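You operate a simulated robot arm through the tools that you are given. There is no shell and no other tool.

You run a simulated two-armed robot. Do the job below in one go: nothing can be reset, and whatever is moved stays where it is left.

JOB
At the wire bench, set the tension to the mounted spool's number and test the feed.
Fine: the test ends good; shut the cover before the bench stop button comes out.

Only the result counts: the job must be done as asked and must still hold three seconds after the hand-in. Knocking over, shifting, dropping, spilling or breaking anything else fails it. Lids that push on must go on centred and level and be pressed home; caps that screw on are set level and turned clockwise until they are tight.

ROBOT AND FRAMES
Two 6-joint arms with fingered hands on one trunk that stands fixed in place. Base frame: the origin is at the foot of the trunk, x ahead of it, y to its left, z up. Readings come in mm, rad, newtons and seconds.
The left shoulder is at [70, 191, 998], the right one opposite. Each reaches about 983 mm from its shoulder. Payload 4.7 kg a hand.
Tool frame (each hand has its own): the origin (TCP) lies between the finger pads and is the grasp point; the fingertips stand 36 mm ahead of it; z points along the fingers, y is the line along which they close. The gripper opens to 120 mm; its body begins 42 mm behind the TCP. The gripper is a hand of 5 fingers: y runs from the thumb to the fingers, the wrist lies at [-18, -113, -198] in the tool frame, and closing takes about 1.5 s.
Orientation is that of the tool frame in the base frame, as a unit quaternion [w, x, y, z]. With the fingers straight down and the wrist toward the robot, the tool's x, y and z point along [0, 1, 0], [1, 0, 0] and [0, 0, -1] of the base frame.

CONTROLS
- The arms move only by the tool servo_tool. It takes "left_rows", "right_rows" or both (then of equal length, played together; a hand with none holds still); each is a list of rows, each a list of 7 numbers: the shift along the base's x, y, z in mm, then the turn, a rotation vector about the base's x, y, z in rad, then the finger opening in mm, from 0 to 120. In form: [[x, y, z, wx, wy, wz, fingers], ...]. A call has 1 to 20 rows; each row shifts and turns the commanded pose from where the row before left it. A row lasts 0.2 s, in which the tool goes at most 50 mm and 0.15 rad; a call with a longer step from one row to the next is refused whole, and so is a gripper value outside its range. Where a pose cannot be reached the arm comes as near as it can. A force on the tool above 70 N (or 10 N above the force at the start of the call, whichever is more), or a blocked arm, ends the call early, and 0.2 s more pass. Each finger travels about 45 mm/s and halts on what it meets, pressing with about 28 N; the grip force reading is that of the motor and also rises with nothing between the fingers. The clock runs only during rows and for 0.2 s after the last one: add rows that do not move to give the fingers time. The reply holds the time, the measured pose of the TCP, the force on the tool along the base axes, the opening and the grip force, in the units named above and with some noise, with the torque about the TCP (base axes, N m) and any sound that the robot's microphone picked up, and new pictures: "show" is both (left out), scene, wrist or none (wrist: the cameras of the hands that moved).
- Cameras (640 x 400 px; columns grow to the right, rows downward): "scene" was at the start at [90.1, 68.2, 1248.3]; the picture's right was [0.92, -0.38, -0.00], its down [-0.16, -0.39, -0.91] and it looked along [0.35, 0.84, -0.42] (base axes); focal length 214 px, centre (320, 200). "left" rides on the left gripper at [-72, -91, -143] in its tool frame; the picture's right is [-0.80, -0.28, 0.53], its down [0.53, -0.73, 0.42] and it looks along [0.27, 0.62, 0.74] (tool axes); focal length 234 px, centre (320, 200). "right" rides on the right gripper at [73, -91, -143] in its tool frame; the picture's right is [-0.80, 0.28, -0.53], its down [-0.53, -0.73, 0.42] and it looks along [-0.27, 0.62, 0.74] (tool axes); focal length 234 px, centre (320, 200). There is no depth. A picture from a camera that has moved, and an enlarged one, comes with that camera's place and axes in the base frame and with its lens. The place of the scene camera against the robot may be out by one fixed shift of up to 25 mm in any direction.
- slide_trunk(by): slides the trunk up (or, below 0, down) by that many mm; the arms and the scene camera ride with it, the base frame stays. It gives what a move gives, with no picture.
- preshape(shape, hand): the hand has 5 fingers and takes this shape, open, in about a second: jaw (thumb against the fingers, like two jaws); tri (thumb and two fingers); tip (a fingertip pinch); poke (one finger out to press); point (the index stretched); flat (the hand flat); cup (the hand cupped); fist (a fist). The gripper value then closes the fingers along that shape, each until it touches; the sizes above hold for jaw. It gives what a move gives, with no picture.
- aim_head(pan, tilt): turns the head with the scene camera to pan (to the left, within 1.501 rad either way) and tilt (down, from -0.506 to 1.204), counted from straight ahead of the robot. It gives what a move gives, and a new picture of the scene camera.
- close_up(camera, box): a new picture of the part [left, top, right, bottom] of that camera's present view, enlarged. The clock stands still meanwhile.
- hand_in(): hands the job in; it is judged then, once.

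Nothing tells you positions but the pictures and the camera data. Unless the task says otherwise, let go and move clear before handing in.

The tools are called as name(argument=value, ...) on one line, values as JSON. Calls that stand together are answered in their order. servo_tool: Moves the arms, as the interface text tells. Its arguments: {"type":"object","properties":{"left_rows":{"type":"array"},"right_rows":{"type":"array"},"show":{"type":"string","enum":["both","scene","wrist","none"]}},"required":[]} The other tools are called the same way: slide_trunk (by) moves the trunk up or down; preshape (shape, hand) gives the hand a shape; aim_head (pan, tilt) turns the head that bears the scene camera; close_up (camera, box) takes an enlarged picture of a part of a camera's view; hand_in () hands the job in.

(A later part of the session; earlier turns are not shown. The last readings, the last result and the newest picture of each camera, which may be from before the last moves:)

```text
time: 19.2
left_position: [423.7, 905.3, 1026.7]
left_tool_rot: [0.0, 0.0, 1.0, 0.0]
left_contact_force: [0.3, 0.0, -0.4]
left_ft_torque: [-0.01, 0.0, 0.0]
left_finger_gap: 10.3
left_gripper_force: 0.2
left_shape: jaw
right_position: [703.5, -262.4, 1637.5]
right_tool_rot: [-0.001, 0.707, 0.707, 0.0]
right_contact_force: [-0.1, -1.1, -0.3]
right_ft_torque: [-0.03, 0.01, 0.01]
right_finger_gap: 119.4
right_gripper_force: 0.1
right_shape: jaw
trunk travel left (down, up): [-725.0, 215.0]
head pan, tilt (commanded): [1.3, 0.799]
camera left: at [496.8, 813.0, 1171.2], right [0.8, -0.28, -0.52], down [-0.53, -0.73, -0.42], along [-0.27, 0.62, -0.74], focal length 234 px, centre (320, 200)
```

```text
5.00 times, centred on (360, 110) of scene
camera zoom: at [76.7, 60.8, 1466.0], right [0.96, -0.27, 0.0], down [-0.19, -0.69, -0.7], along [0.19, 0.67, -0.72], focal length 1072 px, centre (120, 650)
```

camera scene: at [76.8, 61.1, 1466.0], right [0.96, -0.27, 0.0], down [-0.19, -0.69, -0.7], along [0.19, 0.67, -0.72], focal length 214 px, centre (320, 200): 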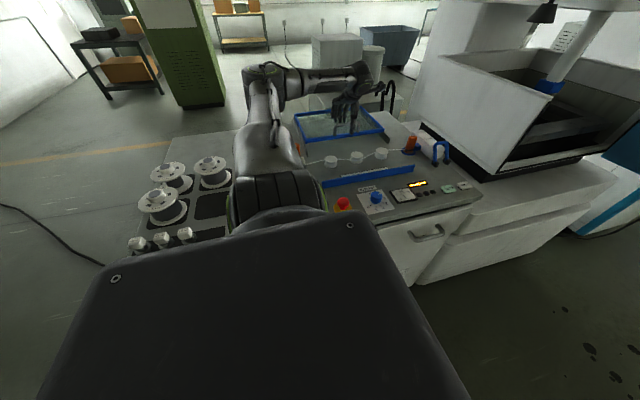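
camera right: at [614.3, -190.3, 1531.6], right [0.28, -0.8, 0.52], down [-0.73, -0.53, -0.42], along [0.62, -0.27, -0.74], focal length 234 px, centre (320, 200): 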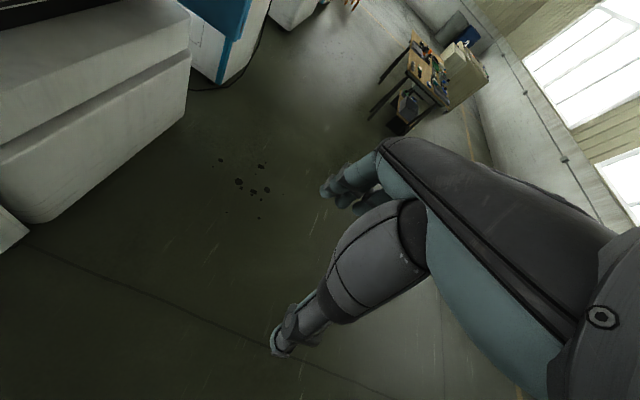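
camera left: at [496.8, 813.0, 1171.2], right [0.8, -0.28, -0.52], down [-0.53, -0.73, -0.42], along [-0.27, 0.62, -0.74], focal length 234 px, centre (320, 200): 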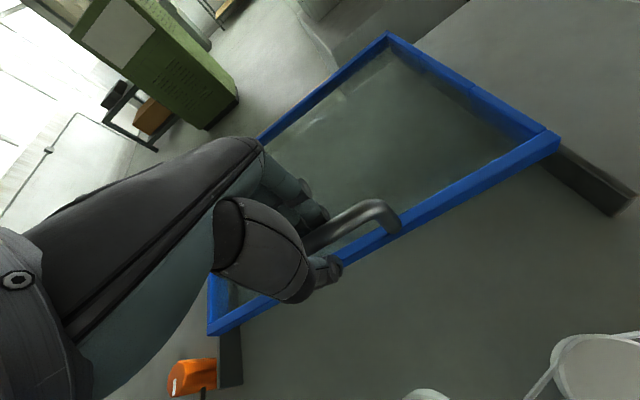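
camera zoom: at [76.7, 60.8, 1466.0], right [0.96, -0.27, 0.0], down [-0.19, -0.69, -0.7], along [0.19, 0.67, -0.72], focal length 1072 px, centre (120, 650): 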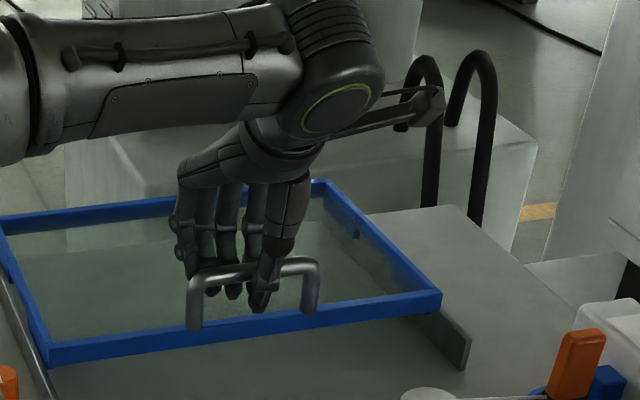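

servo_tool(left_rows=[[0, 0, 0, 0, 0, 0, 0], [0, 0, 0, 0, 0, 0, 0], [0, 0, 0, 0, 0, 0, 0], [0, 0, 0, 0, 0, 0, 0]], show="wrist")

close_up(camera="left", box=[230, 150, 430, 300])

close_up(camera="scene", box=[320, 80, 390, 130])

```text
time: 20.2
left_position: [421.8, 903.3, 1024.5]
left_tool_rot: [-0.001, 0.0, 1.0, -0.001]
left_contact_force: [-1.6, -1.6, -7.3]
left_ft_torque: [-0.03, 0.07, -0.17]
left_finger_gap: 0.2
left_gripper_force: 28.1
left_shape: jaw
right_position: [703.9, -260.2, 1638.0]
right_tool_rot: [0.0, 0.708, 0.707, -0.002]
right_contact_force: [0.9, 0.2, 1.0]
right_ft_torque: [0.01, 0.01, 0.02]
right_finger_gap: 119.6
right_gripper_force: 0.0
right_shape: jaw
trunk travel left (down, up): [-725.0, 215.0]
head pan, tilt (commanded): [1.3, 0.799]
camera left: at [496.9, 813.6, 1169.9], right [0.8, -0.28, -0.52], down [-0.53, -0.73, -0.42], along [-0.27, 0.62, -0.74], focal length 234 px, centre (320, 200)
```

left: 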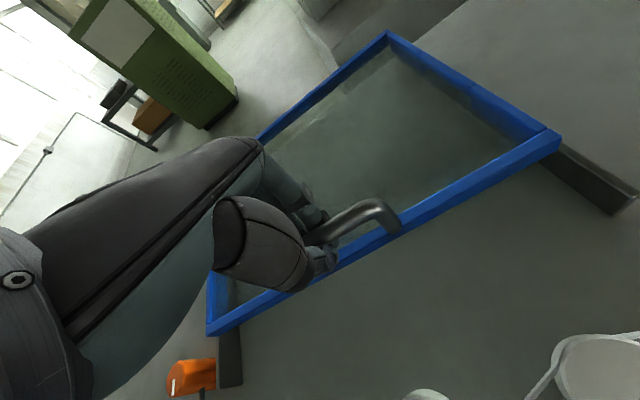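

```text
2.67 times, centred on (330, 225) of left
camera zoom: at [496.9, 813.6, 1169.9], right [0.8, -0.28, -0.52], down [-0.53, -0.73, -0.42], along [-0.27, 0.62, -0.74], focal length 624 px, centre (293, 133)
```

zoom: 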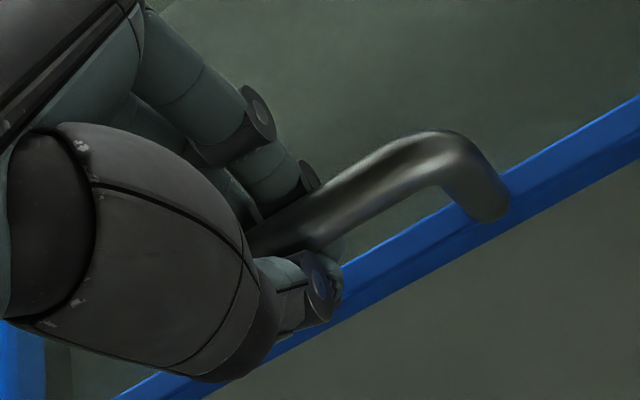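

```text
8.00 times, centred on (355, 105) of scene
camera zoom: at [77.0, 61.6, 1465.9], right [0.96, -0.27, 0.0], down [-0.19, -0.69, -0.7], along [0.19, 0.67, -0.72], focal length 1716 px, centre (40, 960)
```

zoom: 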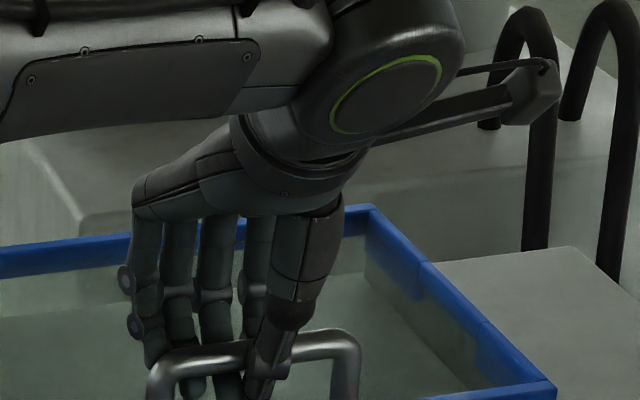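

The fingers enclose the handle bar and the grip is firm. I'll gently pull toward −y and watch whether the cover slides.

servo_tool(left_rows=[[0, -6, 0, 0, 0, 0, 0], [0, -8, 0, 0, 0, 0, 0], [0, -8, 0, 0, 0, 0, 0], [0, -8, 0, 0, 0, 0, 0]], show="both")

close_up(camera="scene", box=[280, 60, 440, 180])

```text
time: 21.2
left_position: [422.6, 875.1, 1025.3]
left_tool_rot: [0.0, 0.0, 1.0, -0.002]
left_contact_force: [-5.1, 1.6, -14.5]
left_ft_torque: [0.03, 0.04, -0.16]
left_finger_gap: 0.2
left_gripper_force: 28.3
left_shape: jaw
right_position: [704.3, -258.0, 1638.8]
right_tool_rot: [-0.001, 0.707, 0.707, -0.001]
right_contact_force: [0.2, -0.3, 0.3]
right_ft_torque: [0.01, -0.03, 0.03]
right_finger_gap: 119.9
right_gripper_force: 0.0
right_shape: jaw
trunk travel left (down, up): [-725.0, 215.0]
head pan, tilt (commanded): [1.3, 0.799]
camera scene: at [76.9, 63.3, 1465.7], right [0.96, -0.27, 0.0], down [-0.19, -0.69, -0.7], along [0.19, 0.67, -0.72], focal length 214 px, centre (320, 200)
camera left: at [497.3, 784.6, 1170.3], right [0.8, -0.28, -0.52], down [-0.53, -0.73, -0.42], along [-0.27, 0.62, -0.74], focal length 234 px, centre (320, 200)
```

scene: 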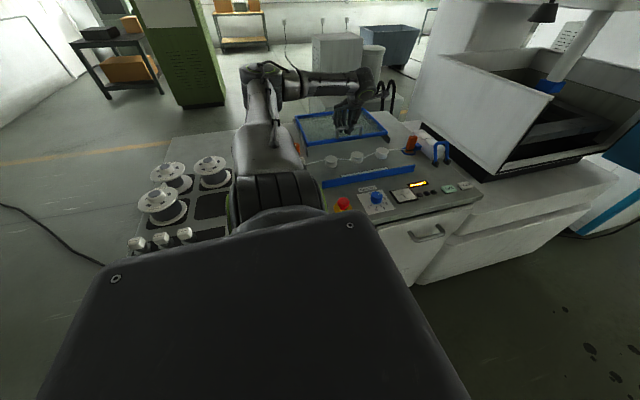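
left: 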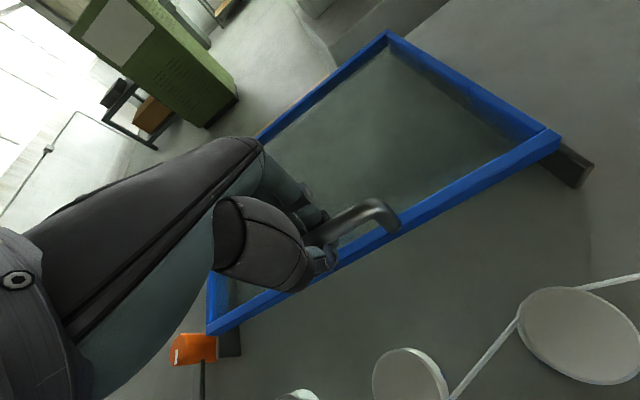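

```text
3.33 times, centred on (360, 120) of scene
camera zoom: at [76.9, 63.3, 1465.7], right [0.96, -0.27, 0.0], down [-0.19, -0.69, -0.7], along [0.19, 0.67, -0.72], focal length 715 px, centre (187, 467)
```

zoom: 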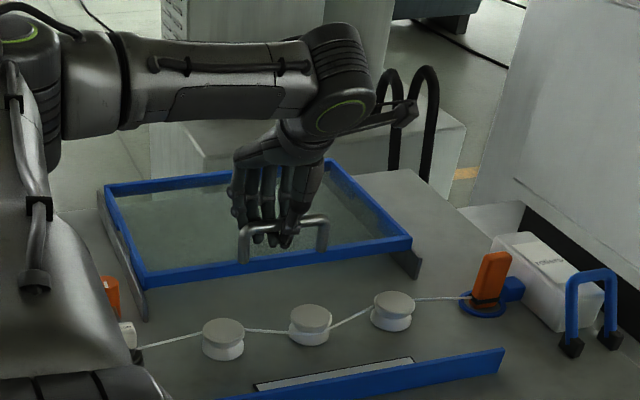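

The cover slides with the hand along fixed rails. I'll continue pulling it toward the front.

servo_tool(left_rows=[[0, -12, -0.5, 0, 0, 0, 0], [0, -12, -0.5, 0, 0, 0, 0], [0, -12, -0.5, 0, 0, 0, 0], [0, -12, 0, 0, 0, 0, 0], [0, -12, 0, 0, 0, 0, 0], [0, -12, 0, 0, 0, 0, 0], [0, -12, 0, 0, 0, 0, 0], [0, -12, 0, 0, 0, 0, 0], [0, -12, 0, 0, 0, 0, 0], [0, -12, 0, 0, 0, 0, 0]], show="both")

close_up(camera="scene", box=[280, 60, 440, 180])

```text
time: 23.4
left_position: [423.3, 757.6, 1025.5]
left_tool_rot: [0.0, 0.001, 1.0, -0.001]
left_contact_force: [-4.8, 1.2, -13.4]
left_ft_torque: [0.0, 0.07, -0.2]
left_finger_gap: 0.0
left_gripper_force: 27.6
left_shape: jaw
right_position: [705.8, -260.6, 1638.2]
right_tool_rot: [0.001, 0.707, 0.707, -0.002]
right_contact_force: [-0.5, 0.4, 0.4]
right_ft_torque: [0.01, 0.0, 0.01]
right_finger_gap: 119.5
right_gripper_force: 0.1
right_shape: jaw
trunk travel left (down, up): [-725.0, 215.0]
head pan, tilt (commanded): [1.3, 0.799]
camera scene: at [77.3, 62.5, 1465.8], right [0.96, -0.27, 0.0], down [-0.19, -0.69, -0.7], along [0.19, 0.67, -0.72], focal length 214 px, centre (320, 200)
camera left: at [497.2, 666.5, 1170.0], right [0.8, -0.28, -0.53], down [-0.53, -0.73, -0.42], along [-0.27, 0.62, -0.74], focal length 234 px, centre (320, 200)
```

scene: 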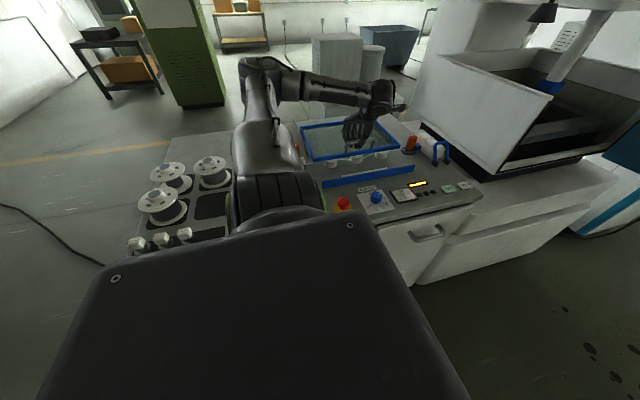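
left: 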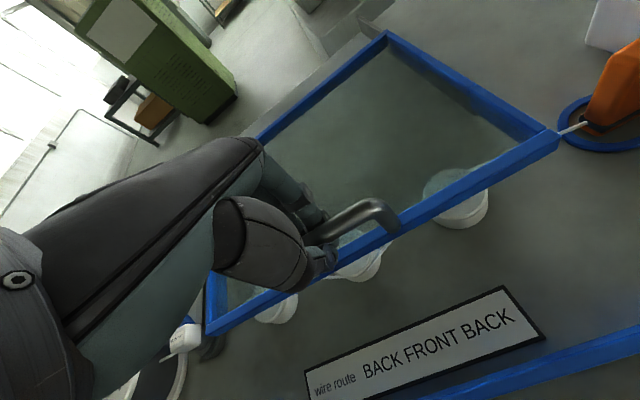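

```text
3.33 times, centred on (360, 120) of scene
camera zoom: at [77.3, 62.5, 1465.8], right [0.96, -0.27, 0.0], down [-0.19, -0.69, -0.7], along [0.19, 0.67, -0.72], focal length 715 px, centre (187, 467)
```

zoom: 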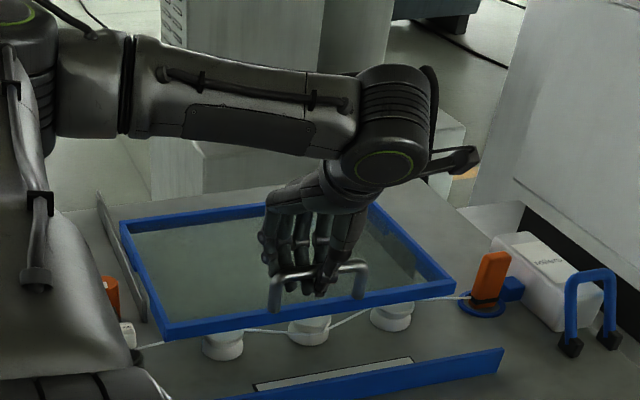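

servo_tool(left_rows=[[0, -12, 0, 0, 0, 0, 0], [0, -12, 0, 0, 0, 0, 0], [0, -12, 0, 0, 0, 0, 0], [0, -12, 0, 0, 0, 0, 0], [0, -12, 0, 0, 0, 0, 0], [0, -12, 0, 0, 0, 0, 0], [0, -10, 0, 0, 0, 0, 0]], show="both")

close_up(camera="scene", box=[280, 60, 440, 200])

```text
time: 25.0
left_position: [423.1, 674.1, 1024.8]
left_tool_rot: [0.0, 0.0, 1.0, 0.001]
left_contact_force: [-2.7, 1.1, -5.9]
left_ft_torque: [0.07, 0.09, -0.15]
left_finger_gap: 0.0
left_gripper_force: 27.7
left_shape: jaw
right_position: [704.9, -261.0, 1638.9]
right_tool_rot: [-0.001, 0.707, 0.707, -0.001]
right_contact_force: [0.4, 0.2, 0.5]
right_ft_torque: [0.0, -0.03, 0.01]
right_finger_gap: 119.6
right_gripper_force: 0.1
right_shape: jaw
trunk travel left (down, up): [-725.0, 215.0]
head pan, tilt (commanded): [1.3, 0.799]
camera scene: at [76.7, 61.4, 1466.1], right [0.96, -0.27, 0.0], down [-0.19, -0.69, -0.7], along [0.19, 0.67, -0.72], focal length 214 px, centre (320, 200)
camera left: at [497.0, 582.8, 1169.4], right [0.8, -0.28, -0.52], down [-0.53, -0.73, -0.42], along [-0.27, 0.62, -0.74], focal length 234 px, centre (320, 200)
```

scene: 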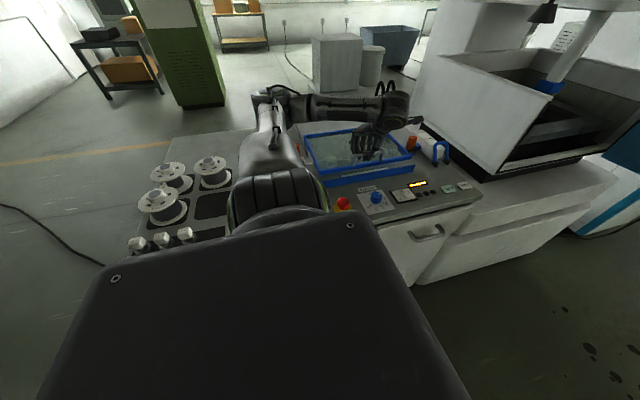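
left: 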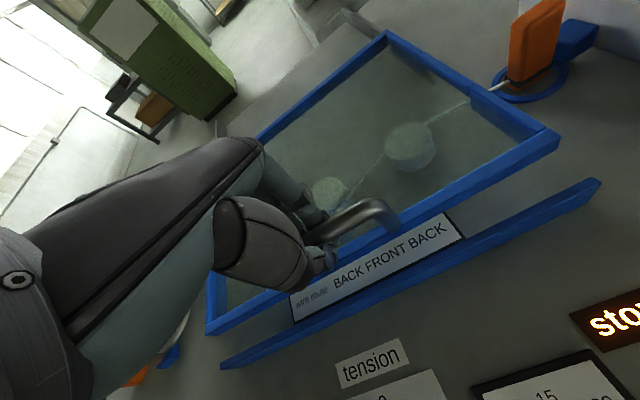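

```text
2.86 times, centred on (360, 130) of scene
camera zoom: at [76.7, 61.4, 1466.1], right [0.96, -0.27, 0.0], down [-0.19, -0.69, -0.7], along [0.19, 0.67, -0.72], focal length 613 px, centre (206, 400)
```

zoom: 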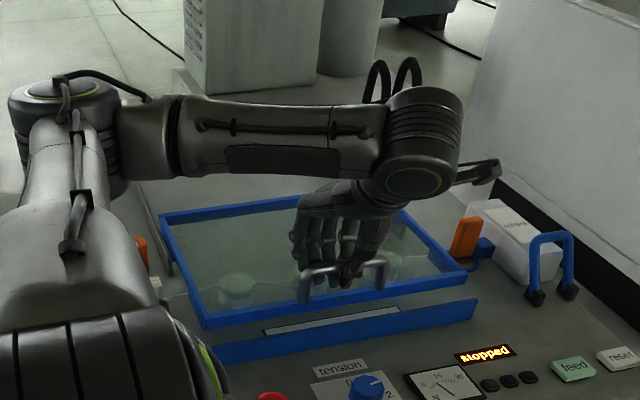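

About 30 mm remain. I'll pull slowly until the frame meets the front bar.

servo_tool(left_rows=[[0, -6, 0, 0, 0, 0, 0], [0, -6, 0, 0, 0, 0, 0], [0, -6, 0, 0, 0, 0, 0], [0, -5, 0, 0, 0, 0, 0], [0, -4, 0, 0, 0, 0, 0], [0, -4, 0, 0, 0, 0, 0], [0, -4, 0, 0, 0, 0, 0], [0, -4, 0, 0, 0, 0, 0]], show="both")

close_up(camera="scene", box=[280, 60, 440, 200])

```text
time: 26.8
left_position: [418.1, 643.7, 1022.1]
left_tool_rot: [0.002, 0.003, 1.0, -0.002]
left_contact_force: [21.3, 0.1, -9.5]
left_ft_torque: [-0.04, -0.28, -0.25]
left_finger_gap: 0.0
left_gripper_force: 28.1
left_shape: jaw
left hand out of reach, approached as far as the arm can: row 5, 7, 8
right_position: [710.4, -261.5, 1636.4]
right_tool_rot: [-0.002, 0.707, 0.707, -0.002]
right_contact_force: [0.1, -0.4, 0.1]
right_ft_torque: [-0.02, -0.01, 0.0]
right_finger_gap: 119.5
right_gripper_force: 0.1
right_shape: jaw
trunk travel left (down, up): [-725.0, 215.0]
head pan, tilt (commanded): [1.3, 0.799]
camera scene: at [82.2, 61.4, 1465.6], right [0.96, -0.27, 0.0], down [-0.2, -0.69, -0.7], along [0.18, 0.67, -0.72], focal length 214 px, centre (320, 200)
camera left: at [492.1, 552.8, 1169.4], right [0.8, -0.28, -0.52], down [-0.53, -0.73, -0.42], along [-0.26, 0.62, -0.74], focal length 234 px, centre (320, 200)
```

scene: 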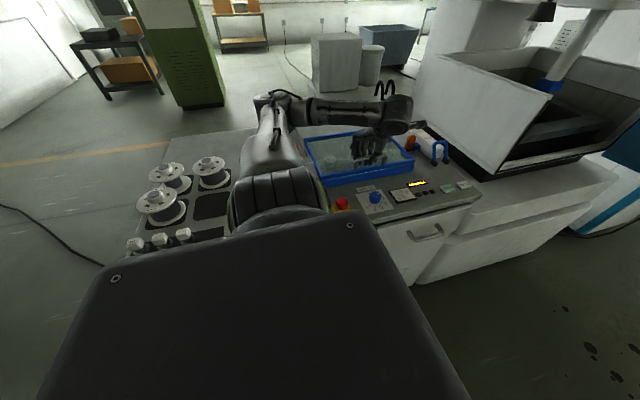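
left: 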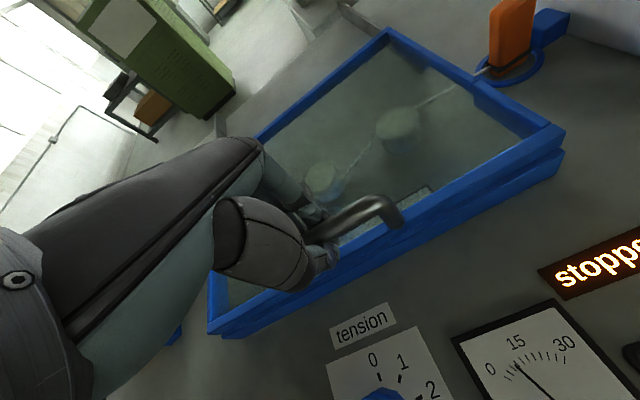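

```text
2.86 times, centred on (360, 130) of scene
camera zoom: at [82.2, 61.4, 1465.6], right [0.96, -0.27, 0.0], down [-0.2, -0.69, -0.7], along [0.18, 0.67, -0.72], focal length 613 px, centre (206, 400)
```

zoom: 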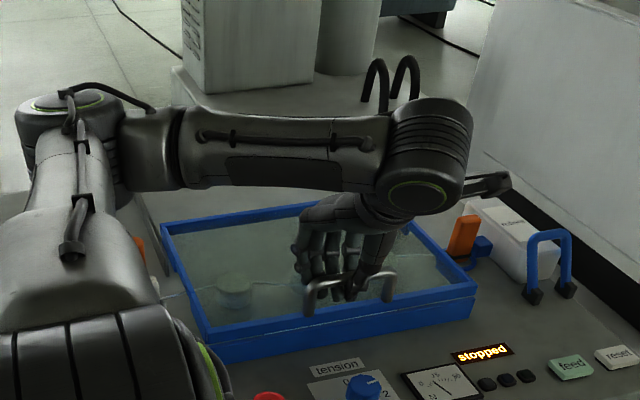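

The frame seems to meet the front bar. I'll zoom in to check whether it is fully shut.

close_up(camera="left", box=[440, 90, 600, 210])

close_up(camera="left", box=[190, 260, 350, 360])

close_up(camera="scene", box=[300, 120, 420, 200])

```text
3.33 times, centred on (520, 150) of left
camera zoom: at [492.1, 552.8, 1169.4], right [0.8, -0.28, -0.52], down [-0.53, -0.73, -0.42], along [-0.26, 0.62, -0.74], focal length 781 px, centre (-347, 367)
```

zoom: 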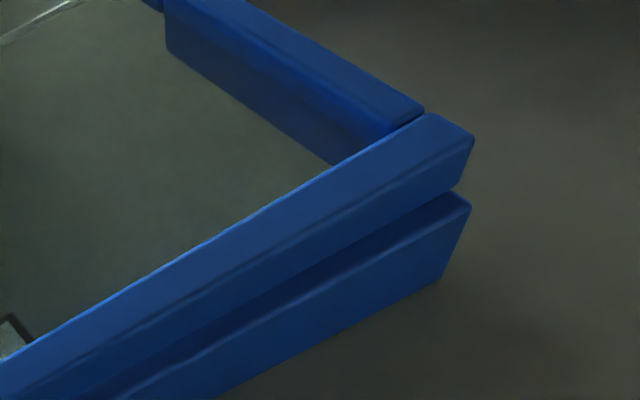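

```text
4.00 times, centred on (270, 310) of left
camera zoom: at [492.1, 552.8, 1169.4], right [0.8, -0.28, -0.52], down [-0.53, -0.73, -0.42], along [-0.26, 0.62, -0.74], focal length 937 px, centre (520, -240)
```

zoom: 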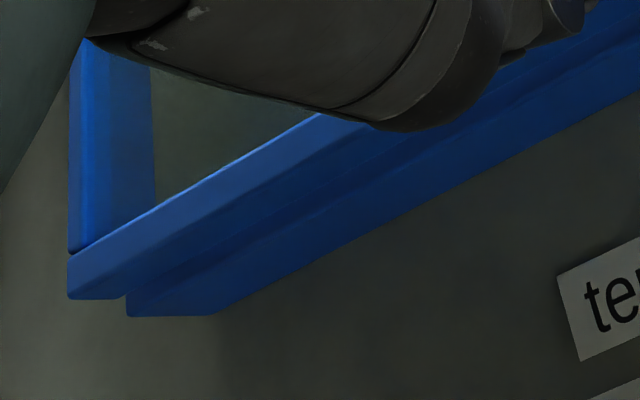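

```text
5.00 times, centred on (360, 160) of scene
camera zoom: at [82.2, 61.4, 1465.6], right [0.96, -0.27, 0.0], down [-0.2, -0.69, -0.7], along [0.18, 0.67, -0.72], focal length 1072 px, centre (120, 400)
```

zoom: 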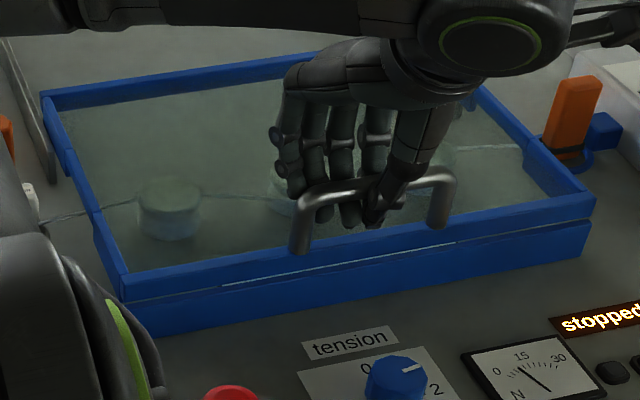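

A thin strip of the sign still shows between the cover and the front bar, so a few mm remain and the arm hit its reach limit there. I'll release, then push the handle from behind with closed fingers.

servo_tool(left_rows=[[0, 0, 0, 0, 0, 0, 60], [0, 0, 0, 0, 0, 0, 80], [0, 0, 0, 0, 0, 0, 80], [0, 0, 0, 0, 0, 0, 80], [0, 0, 0, 0, 0, 0, 80], [0, 0, 0, 0, 0, 0, 80]], show="both")

```text
time: 28.2
left_position: [415.2, 643.0, 1025.3]
left_tool_rot: [0.002, 0.001, 1.0, -0.003]
left_contact_force: [0.6, -0.6, 0.7]
left_ft_torque: [-0.02, 0.0, 0.03]
left_finger_gap: 79.6
left_gripper_force: 0.0
left_shape: jaw
right_position: [704.1, -262.4, 1637.0]
right_tool_rot: [0.0, 0.707, 0.707, 0.0]
right_contact_force: [-0.7, 0.5, -0.1]
right_ft_torque: [0.01, -0.01, 0.0]
right_finger_gap: 119.7
right_gripper_force: 0.1
right_shape: jaw
trunk travel left (down, up): [-725.0, 215.0]
head pan, tilt (commanded): [1.3, 0.799]
camera scene: at [77.1, 60.5, 1466.0], right [0.96, -0.27, 0.0], down [-0.19, -0.69, -0.7], along [0.19, 0.67, -0.72], focal length 214 px, centre (320, 200)
camera left: at [488.3, 552.1, 1171.1], right [0.8, -0.28, -0.52], down [-0.53, -0.73, -0.42], along [-0.26, 0.62, -0.74], focal length 234 px, centre (320, 200)
```

scene: 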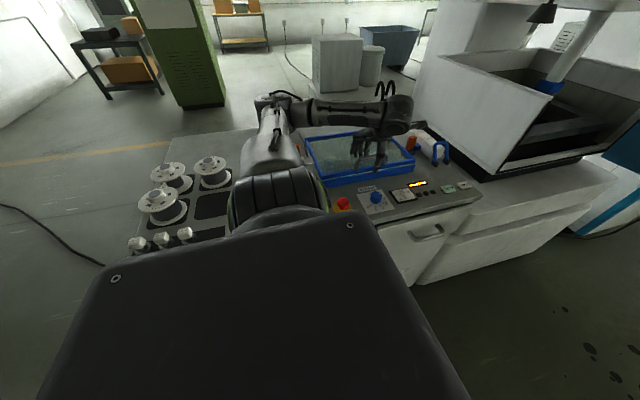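
left: 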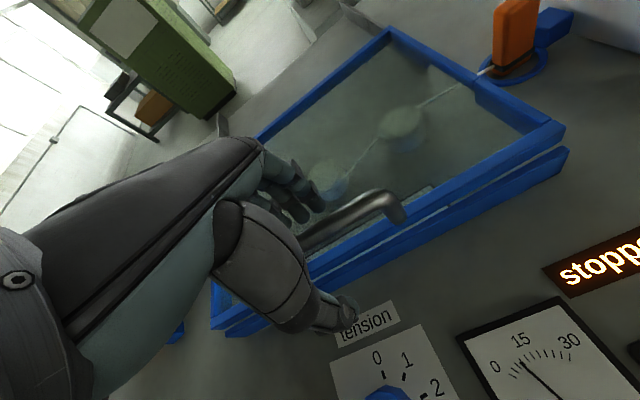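

servo_tool(left_rows=[[0, 0, 15, 0, 0, 0, 80], [0, 2, 20, 0, 0, 0, 80], [0, 3, 20, 0, 0, 0, 80], [0, 15, 15, 0, 0, 0, 60], [0, 15, 0, 0, 0, 0, 30], [0, 15, 0, 0, 0, 0, 0], [0, 10, 0, 0, 0, 0, 0], [0, 0, 0, 0, 0, 0, 0], [0, 0, 0, 0, 0, 0, 0]], show="both")

close_up(camera="scene", box=[300, 120, 420, 200])

```text
time: 30.2
left_position: [417.3, 689.3, 1091.3]
left_tool_rot: [-0.001, -0.001, 1.0, -0.001]
left_contact_force: [-0.5, 0.4, -0.4]
left_ft_torque: [0.0, -0.01, 0.01]
left_finger_gap: 0.0
left_gripper_force: 28.2
left_shape: jaw
left hand out of reach, approached as far as the arm can: row 5, 6
right_position: [704.5, -261.0, 1638.1]
right_tool_rot: [0.001, 0.707, 0.707, -0.001]
right_contact_force: [-0.1, 0.5, 0.1]
right_ft_torque: [-0.07, 0.0, 0.02]
right_finger_gap: 119.9
right_gripper_force: 0.0
right_shape: jaw
trunk travel left (down, up): [-725.0, 215.0]
head pan, tilt (commanded): [1.3, 0.799]
camera scene: at [76.9, 61.6, 1465.9], right [0.96, -0.27, 0.0], down [-0.19, -0.69, -0.7], along [0.19, 0.67, -0.72], focal length 214 px, centre (320, 200)
camera left: at [491.9, 598.5, 1235.8], right [0.8, -0.28, -0.52], down [-0.53, -0.73, -0.42], along [-0.27, 0.62, -0.74], focal length 234 px, centre (320, 200)
```

scene: 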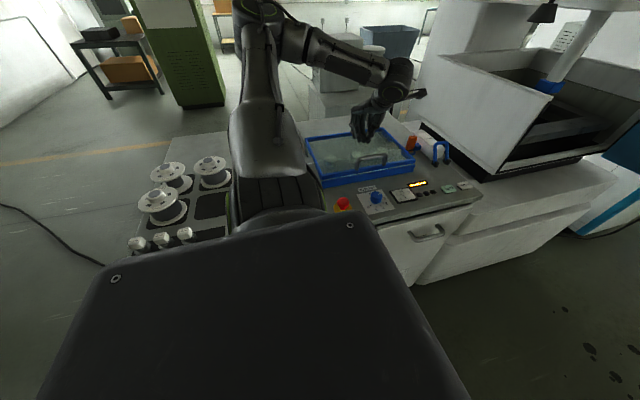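
left: 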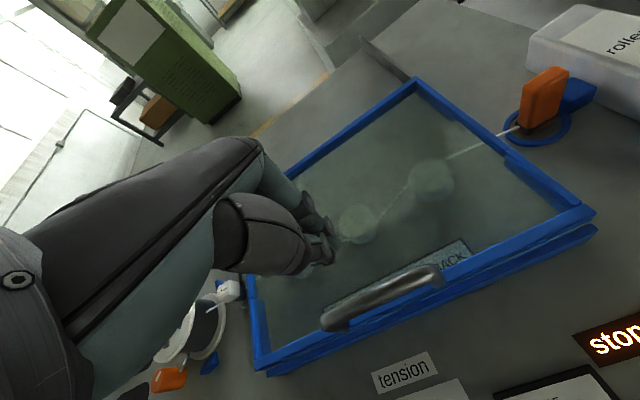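

```text
5.00 times, centred on (360, 160) of scene
camera zoom: at [76.9, 61.6, 1465.9], right [0.96, -0.27, 0.0], down [-0.19, -0.69, -0.7], along [0.19, 0.67, -0.72], focal length 1072 px, centre (120, 400)
```

zoom: 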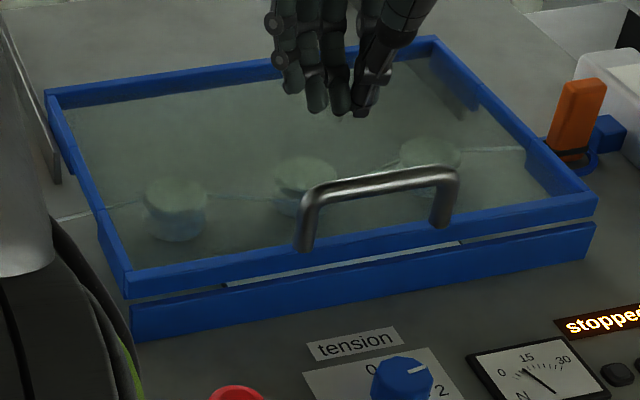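

The cover is about 10–15 mm short of shut, with the handle bar at y≈649. The closed hand is behind it, so I'll lower it and push toward −y.

servo_tool(left_rows=[[1, 0, -17, 0, 0, 0, 0], [1, 0, -17, 0, 0, 0, 0], [1, 0, -17, 0, 0, 0, 0], [1, 0, -14, 0, 0, 0, 0], [0, -6, 0, 0, 0, 0, 0], [0, -6, 0, 0, 0, 0, 0], [0, -5, 0, 0, 0, 0, 0]], show="both")

close_up(camera="scene", box=[300, 120, 420, 200])

```text
time: 31.8
left_position: [420.8, 673.3, 1026.9]
left_tool_rot: [0.0, -0.001, 1.0, 0.0]
left_contact_force: [0.1, 0.2, 0.5]
left_ft_torque: [-0.02, 0.0, -0.01]
left_finger_gap: 0.1
left_gripper_force: 28.3
left_shape: jaw
right_position: [704.5, -261.0, 1637.6]
right_tool_rot: [0.0, 0.707, 0.707, 0.0]
right_contact_force: [-0.1, 0.1, -0.2]
right_ft_torque: [-0.03, 0.02, 0.01]
right_finger_gap: 119.4
right_gripper_force: 0.1
right_shape: jaw
trunk travel left (down, up): [-725.0, 215.0]
head pan, tilt (commanded): [1.3, 0.799]
camera scene: at [76.8, 61.1, 1466.0], right [0.96, -0.27, 0.0], down [-0.19, -0.69, -0.7], along [0.19, 0.67, -0.72], focal length 214 px, centre (320, 200)
camera left: at [494.8, 582.1, 1172.0], right [0.8, -0.28, -0.52], down [-0.53, -0.73, -0.42], along [-0.27, 0.62, -0.74], focal length 234 px, centre (320, 200)
```

scene: 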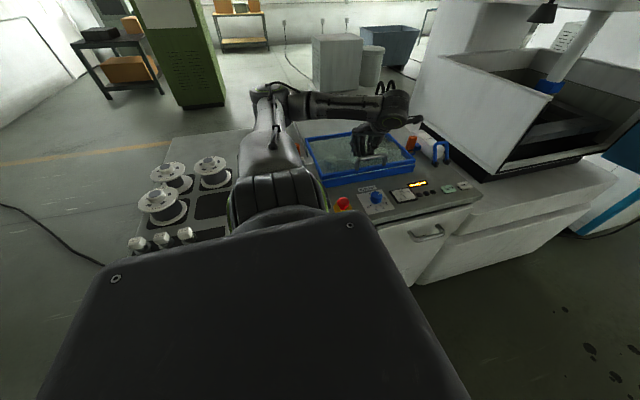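
left: 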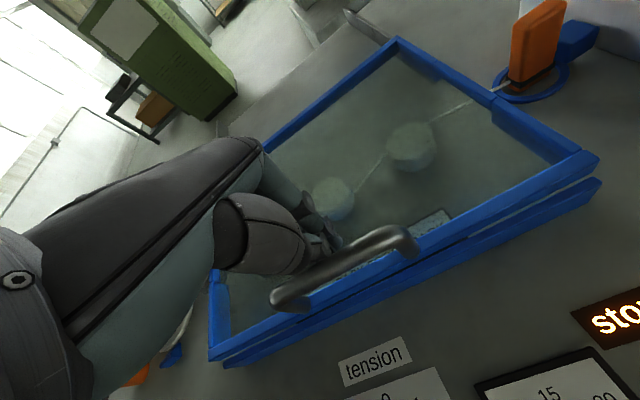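

```text
5.00 times, centred on (360, 160) of scene
camera zoom: at [76.8, 61.1, 1466.0], right [0.96, -0.27, 0.0], down [-0.19, -0.69, -0.7], along [0.19, 0.67, -0.72], focal length 1072 px, centre (120, 400)
```

zoom: 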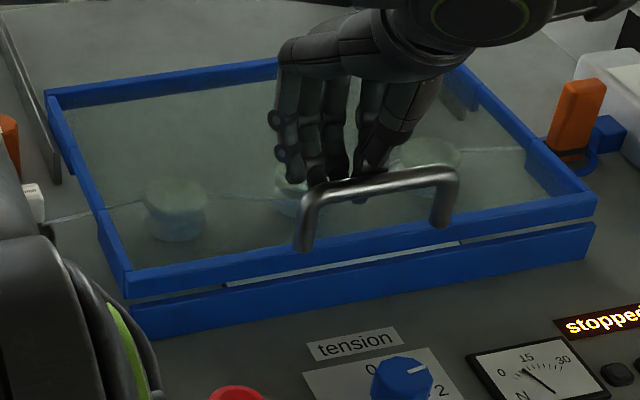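

Closed fingers are just behind the bar. I'll push on in small steps until the frame stops.

servo_tool(left_rows=[[0, -5, 0, 0, 0, 0, 0], [0, -5, 0, 0, 0, 0, 0], [0, -4, 0, 0, 0, 0, 0], [0, -4, 0, 0, 0, 0, 0], [0, -4, 0, 0, 0, 0, 0], [0, -4, 0, 0, 0, 0, 0]], show="both")

close_up(camera="scene", box=[300, 120, 420, 200])

```text
time: 33.2
left_position: [420.6, 654.2, 1025.2]
left_tool_rot: [0.004, 0.001, 1.0, -0.001]
left_contact_force: [0.0, 36.6, 14.1]
left_ft_torque: [0.07, -0.04, 0.09]
left_finger_gap: 0.0
left_gripper_force: 28.3
left_shape: jaw
right_position: [703.0, -256.2, 1639.4]
right_tool_rot: [0.001, 0.707, 0.707, -0.002]
right_contact_force: [-1.4, 0.3, -0.6]
right_ft_torque: [0.01, 0.02, 0.0]
right_finger_gap: 119.7
right_gripper_force: 0.1
right_shape: jaw
trunk travel left (down, up): [-725.0, 215.0]
head pan, tilt (commanded): [1.3, 0.799]
camera scene: at [75.6, 66.0, 1465.9], right [0.96, -0.27, 0.0], down [-0.19, -0.69, -0.69], along [0.19, 0.67, -0.72], focal length 214 px, centre (320, 200)
camera left: at [493.1, 562.9, 1171.3], right [0.81, -0.28, -0.52], down [-0.53, -0.73, -0.43], along [-0.26, 0.62, -0.74], focal length 234 px, centre (320, 200)
```

scene: 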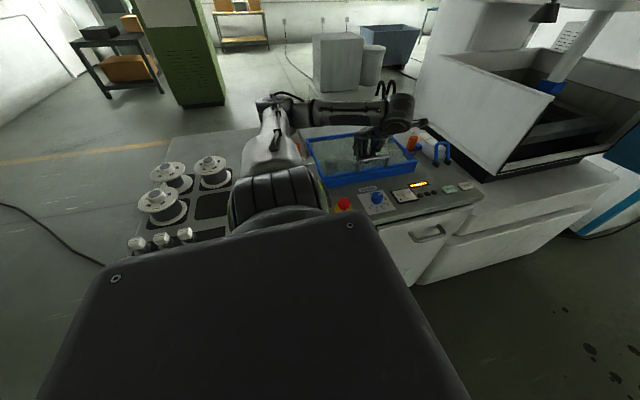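
left: 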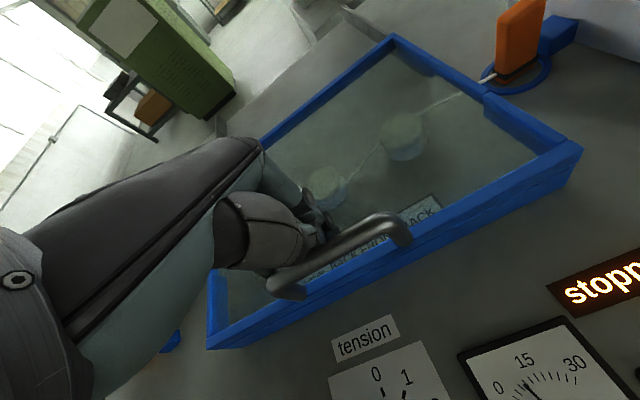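

```text
5.00 times, centred on (360, 160) of scene
camera zoom: at [75.6, 66.0, 1465.9], right [0.96, -0.27, 0.0], down [-0.19, -0.69, -0.69], along [0.19, 0.67, -0.72], focal length 1072 px, centre (120, 400)
```

zoom: 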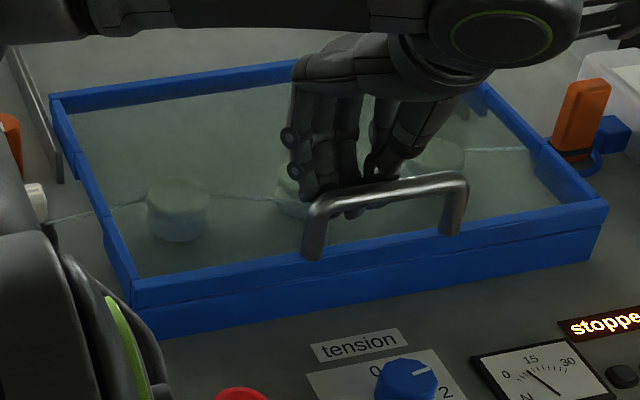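

Force of 37 N at the stop and the gap is gone, so the cover is shut. I'll back off, raise the hand and check it stays shut.

servo_tool(left_rows=[[0, 10, 0, 0, 0, 0, 0], [0, 10, 0, 0, 0, 0, 0], [0, 6, 5, 0, 0, 0, 0], [0, 0, 25, 0, 0, 0, 0], [0, 0, 25, 0, 0, 0, 0], [0, 0, 25, 0, 0, 0, 0], [0, 0, 25, 0, 0, 0, 0]], show="both")

close_up(camera="scene", box=[300, 120, 420, 200])

close_up(camera="left", box=[240, 60, 620, 300])

```text
time: 34.8
left_position: [421.3, 669.7, 1133.7]
left_tool_rot: [0.0, 0.0, 1.0, -0.001]
left_contact_force: [-0.3, 0.0, -0.8]
left_ft_torque: [0.0, 0.0, 0.03]
left_finger_gap: 0.0
left_gripper_force: 28.3
left_shape: jaw
right_position: [703.0, -265.5, 1638.5]
right_tool_rot: [-0.001, 0.707, 0.707, 0.0]
right_contact_force: [0.7, -0.6, 0.2]
right_ft_torque: [0.06, -0.04, 0.0]
right_finger_gap: 119.7
right_gripper_force: 0.1
right_shape: jaw
trunk travel left (down, up): [-725.0, 215.0]
head pan, tilt (commanded): [1.3, 0.799]
camera scene: at [75.9, 58.2, 1466.1], right [0.96, -0.27, 0.0], down [-0.19, -0.69, -0.7], along [0.19, 0.67, -0.72], focal length 214 px, centre (320, 200)
camera left: at [496.4, 579.1, 1278.6], right [0.8, -0.28, -0.52], down [-0.53, -0.73, -0.43], along [-0.27, 0.62, -0.74], focal length 234 px, centre (320, 200)
```

scene: 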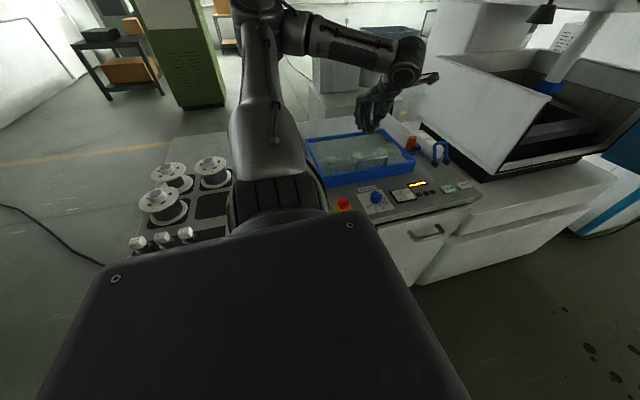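
left: 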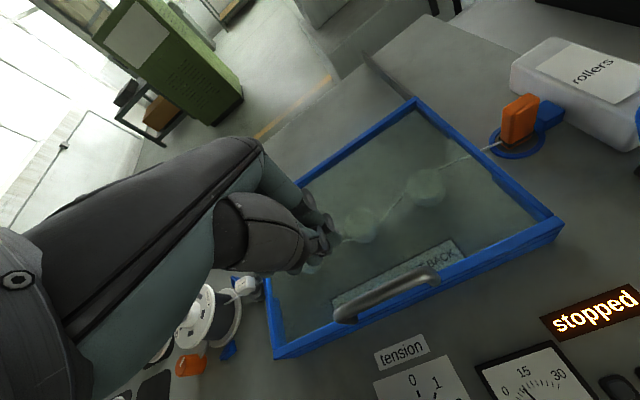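

```text
5.00 times, centred on (360, 160) of scene
camera zoom: at [75.9, 58.2, 1466.1], right [0.96, -0.27, 0.0], down [-0.19, -0.69, -0.7], along [0.19, 0.67, -0.72], focal length 1072 px, centre (120, 400)
```

zoom: 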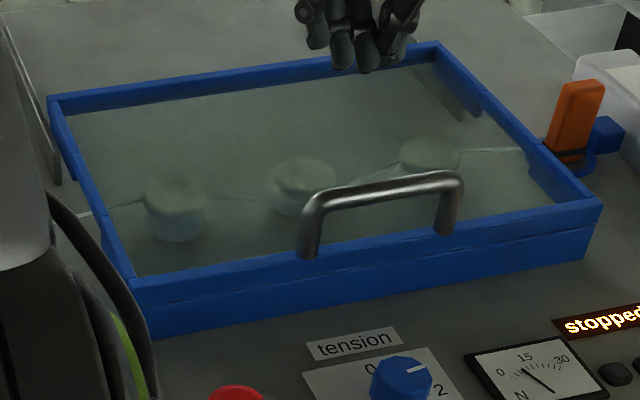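

```text
1.67 times, centred on (430, 180) of left
camera zoom: at [496.4, 579.1, 1278.6], right [0.8, -0.28, -0.52], down [-0.53, -0.73, -0.43], along [-0.27, 0.62, -0.74], focal length 390 px, centre (137, 233)
```

zoom: 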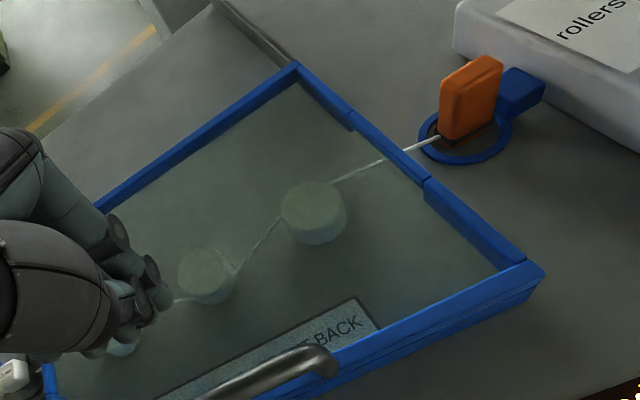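

The cover is shut and stays shut. Next is the tension knob at about (394, 525, 940). I'll test reach toward it at a safe height, with fingers opened.

servo_tool(left_rows=[[-4, -15, 0, 0, 0, 0, 40], [-4, -15, 0, 0, 0, 0, 70], [-4, -15, 0, 0, 0, 0, 70], [-4, -15, 0, 0, 0, 0, 70], [-4, -15, 0, 0, 0, 0, 70], [-4, -15, 0, 0, 0, 0, 70], [-3, -15, 0, 0, 0, 0, 70], [0, -15, 0, 0, 0, 0, 70], [0, -15, 0, 0, 0, 0, 70], [0, -10, 0, 0, 0, 0, 70], [0, 0, 0, 0, 0, 0, 70], [0, 0, 0, 0, 0, 0, 70]], show="both")

```text
time: 37.4
left_position: [358.4, 560.3, 1137.6]
left_tool_rot: [0.001, 0.001, 1.0, -0.001]
left_contact_force: [0.2, 0.2, -0.2]
left_ft_torque: [0.01, -0.03, 0.01]
left_finger_gap: 69.3
left_gripper_force: 0.1
left_shape: jaw
left hand out of reach, approached as far as the arm can: row 5, 6, 7, 8, 9, 10
right_position: [704.5, -261.3, 1638.0]
right_tool_rot: [0.0, 0.706, 0.708, -0.001]
right_contact_force: [-0.2, 0.3, -0.2]
right_ft_torque: [0.0, 0.01, 0.02]
right_finger_gap: 119.6
right_gripper_force: 0.0
right_shape: jaw
trunk travel left (down, up): [-725.0, 215.0]
head pan, tilt (commanded): [1.3, 0.799]
camera scene: at [76.7, 60.6, 1466.0], right [0.96, -0.27, 0.0], down [-0.19, -0.69, -0.7], along [0.19, 0.67, -0.72], focal length 214 px, centre (320, 200)
camera left: at [432.7, 469.1, 1282.5], right [0.8, -0.28, -0.52], down [-0.53, -0.73, -0.42], along [-0.26, 0.62, -0.74], focal length 234 px, centre (320, 200)
```

scene: 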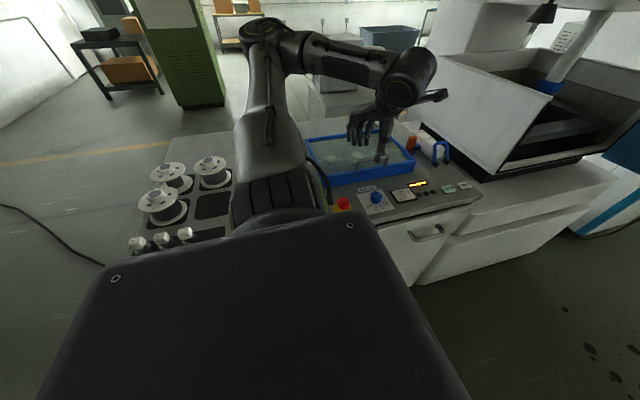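
left: 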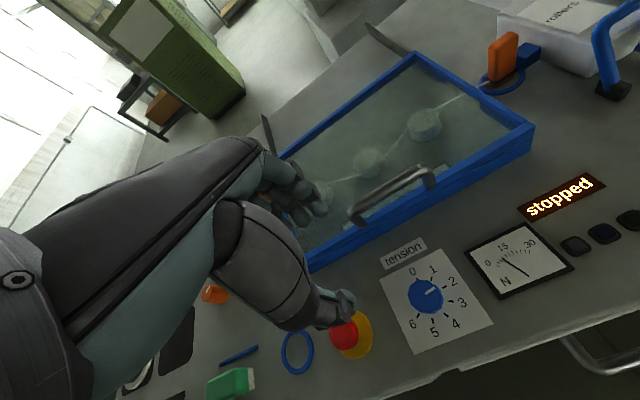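

The left arm can't come further round with the wrist toward −y; it seems the wrist must stay at an azimuth above ~40° from the shoulder. I'll yaw the hand back by 45°, which should make the knob reachable.

servo_tool(left_rows=[[0, 0, 0, 0, 0, -0.131, 70], [0, 0, 0, 0, 0, -0.131, 70], [0, 0, 0, 0, 0, -0.131, 70], [0, 0, 0, 0, 0, -0.131, 70], [0, 0, 0, 0, 0, -0.131, 70], [0, 0, 0, 0, 0, -0.131, 70], [0, 0, 0, 0, 0, 0, 70]], show="both")

```text
time: 39.0
left_position: [414.5, 497.5, 1112.7]
left_tool_rot: [0.0, 0.38, 0.925, 0.0]
left_contact_force: [-0.9, -0.4, 0.7]
left_ft_torque: [0.02, 0.02, 0.02]
left_finger_gap: 69.9
left_gripper_force: 0.1
left_shape: jaw
left hand out of reach, approached as far as the arm can: row 1, 2, 3, 4, 5, 6
right_position: [702.9, -265.6, 1637.9]
right_tool_rot: [-0.001, 0.706, 0.708, 0.0]
right_contact_force: [0.0, 0.6, 0.4]
right_ft_torque: [0.05, 0.01, 0.02]
right_finger_gap: 119.6
right_gripper_force: 0.0
right_shape: jaw
trunk travel left (down, up): [-725.0, 215.0]
head pan, tilt (commanded): [1.3, 0.799]
camera scene: at [76.1, 58.7, 1466.1], right [0.96, -0.27, 0.0], down [-0.19, -0.69, -0.7], along [0.19, 0.67, -0.72], focal length 214 px, centre (320, 200)
camera left: at [404.1, 381.3, 1258.1], right [0.37, -0.76, -0.53], down [-0.89, -0.15, -0.43], along [0.25, 0.63, -0.74], focal length 234 px, centre (320, 200)
```

scene: 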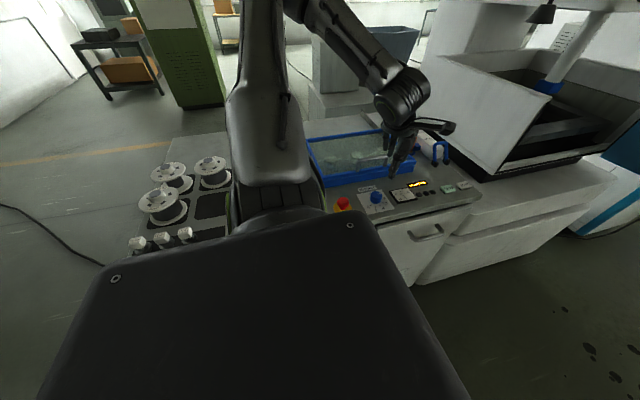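
left: 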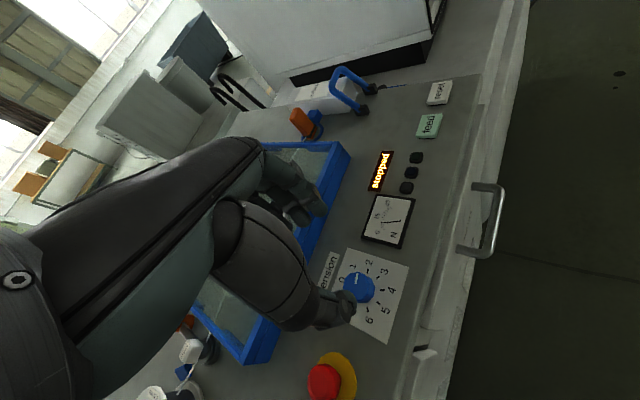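

The hand now faces the knob at yaw 45°. I'll move over the knob at a safe height, then test in free air how far the hand can yaw clockwise.

servo_tool(left_rows=[[-5, 7, -15, 0, 0, 0, 70], [-5, 7, -15, 0, 0, 0, 70], [-5, 7, -15, 0, 0, 0, 70], [-5, 6, -5, 0, 0, 0, 70], [0, 0, 0, 0, 0, 0, 70]], show="both")

close_up(camera="left", box=[250, 200, 450, 360])

close_up(camera="scene", box=[320, 120, 440, 220])

```text
time: 40.2
left_position: [403.1, 521.9, 1056.7]
left_tool_rot: [0.0, 0.383, 0.924, -0.001]
left_contact_force: [0.9, 0.3, 0.4]
left_ft_torque: [0.0, -0.04, 0.05]
left_finger_gap: 69.8
left_gripper_force: 0.0
left_shape: jaw
left hand out of reach, approached as far as the arm can: row 2, 3, 4
right_position: [703.2, -260.8, 1638.6]
right_tool_rot: [0.0, 0.707, 0.707, -0.001]
right_contact_force: [0.2, -0.7, -0.5]
right_ft_torque: [0.01, 0.0, 0.0]
right_finger_gap: 119.4
right_gripper_force: 0.0
right_shape: jaw
trunk travel left (down, up): [-725.0, 215.0]
head pan, tilt (commanded): [1.3, 0.799]
camera scene: at [76.5, 60.7, 1466.0], right [0.96, -0.27, 0.0], down [-0.19, -0.69, -0.7], along [0.19, 0.67, -0.72], focal length 214 px, centre (320, 200)
camera left: at [391.7, 406.7, 1201.8], right [0.37, -0.77, -0.52], down [-0.89, -0.14, -0.42], along [0.25, 0.63, -0.74], focal length 234 px, centre (320, 200)
```

scene: 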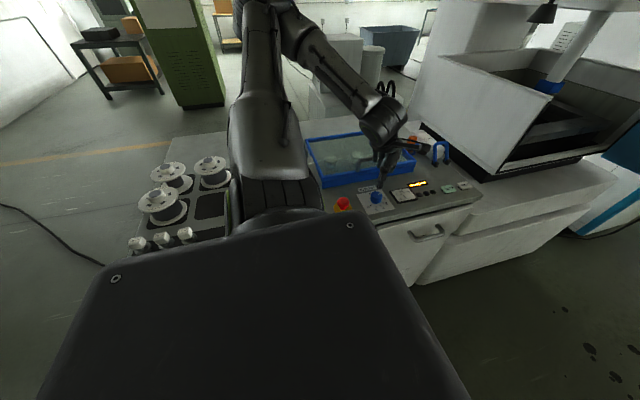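
left: 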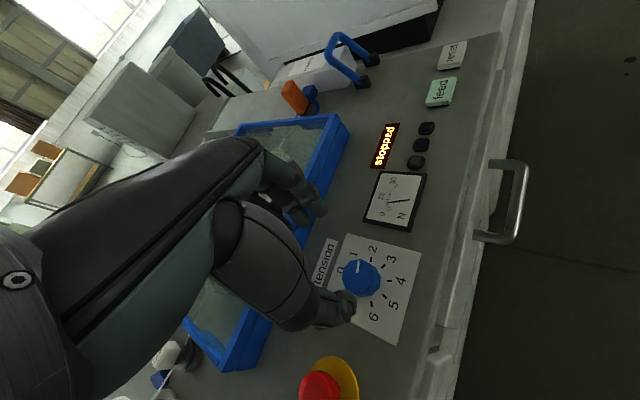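

```text
2.50 times, centred on (350, 280) of left
camera zoom: at [391.7, 406.7, 1201.8], right [0.37, -0.77, -0.52], down [-0.89, -0.14, -0.42], along [0.25, 0.63, -0.74], focal length 585 px, centre (245, 0)
```

zoom: 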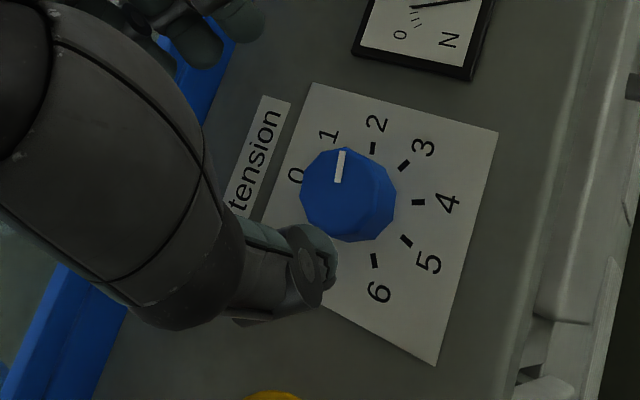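

```text
4.00 times, centred on (380, 170) of scene
camera zoom: at [76.5, 60.7, 1466.0], right [0.96, -0.27, 0.0], down [-0.19, -0.69, -0.7], along [0.19, 0.67, -0.72], focal length 858 px, centre (80, 320)
```

zoom: 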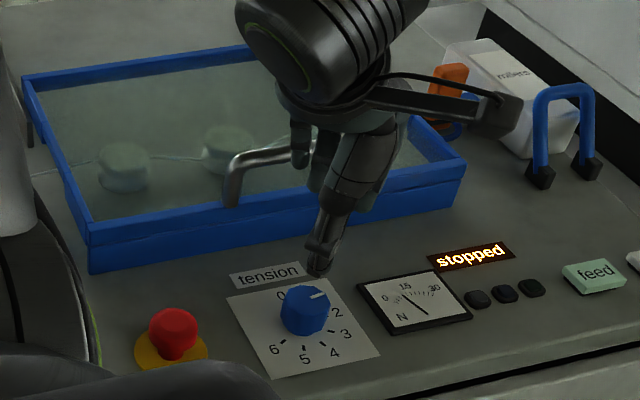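

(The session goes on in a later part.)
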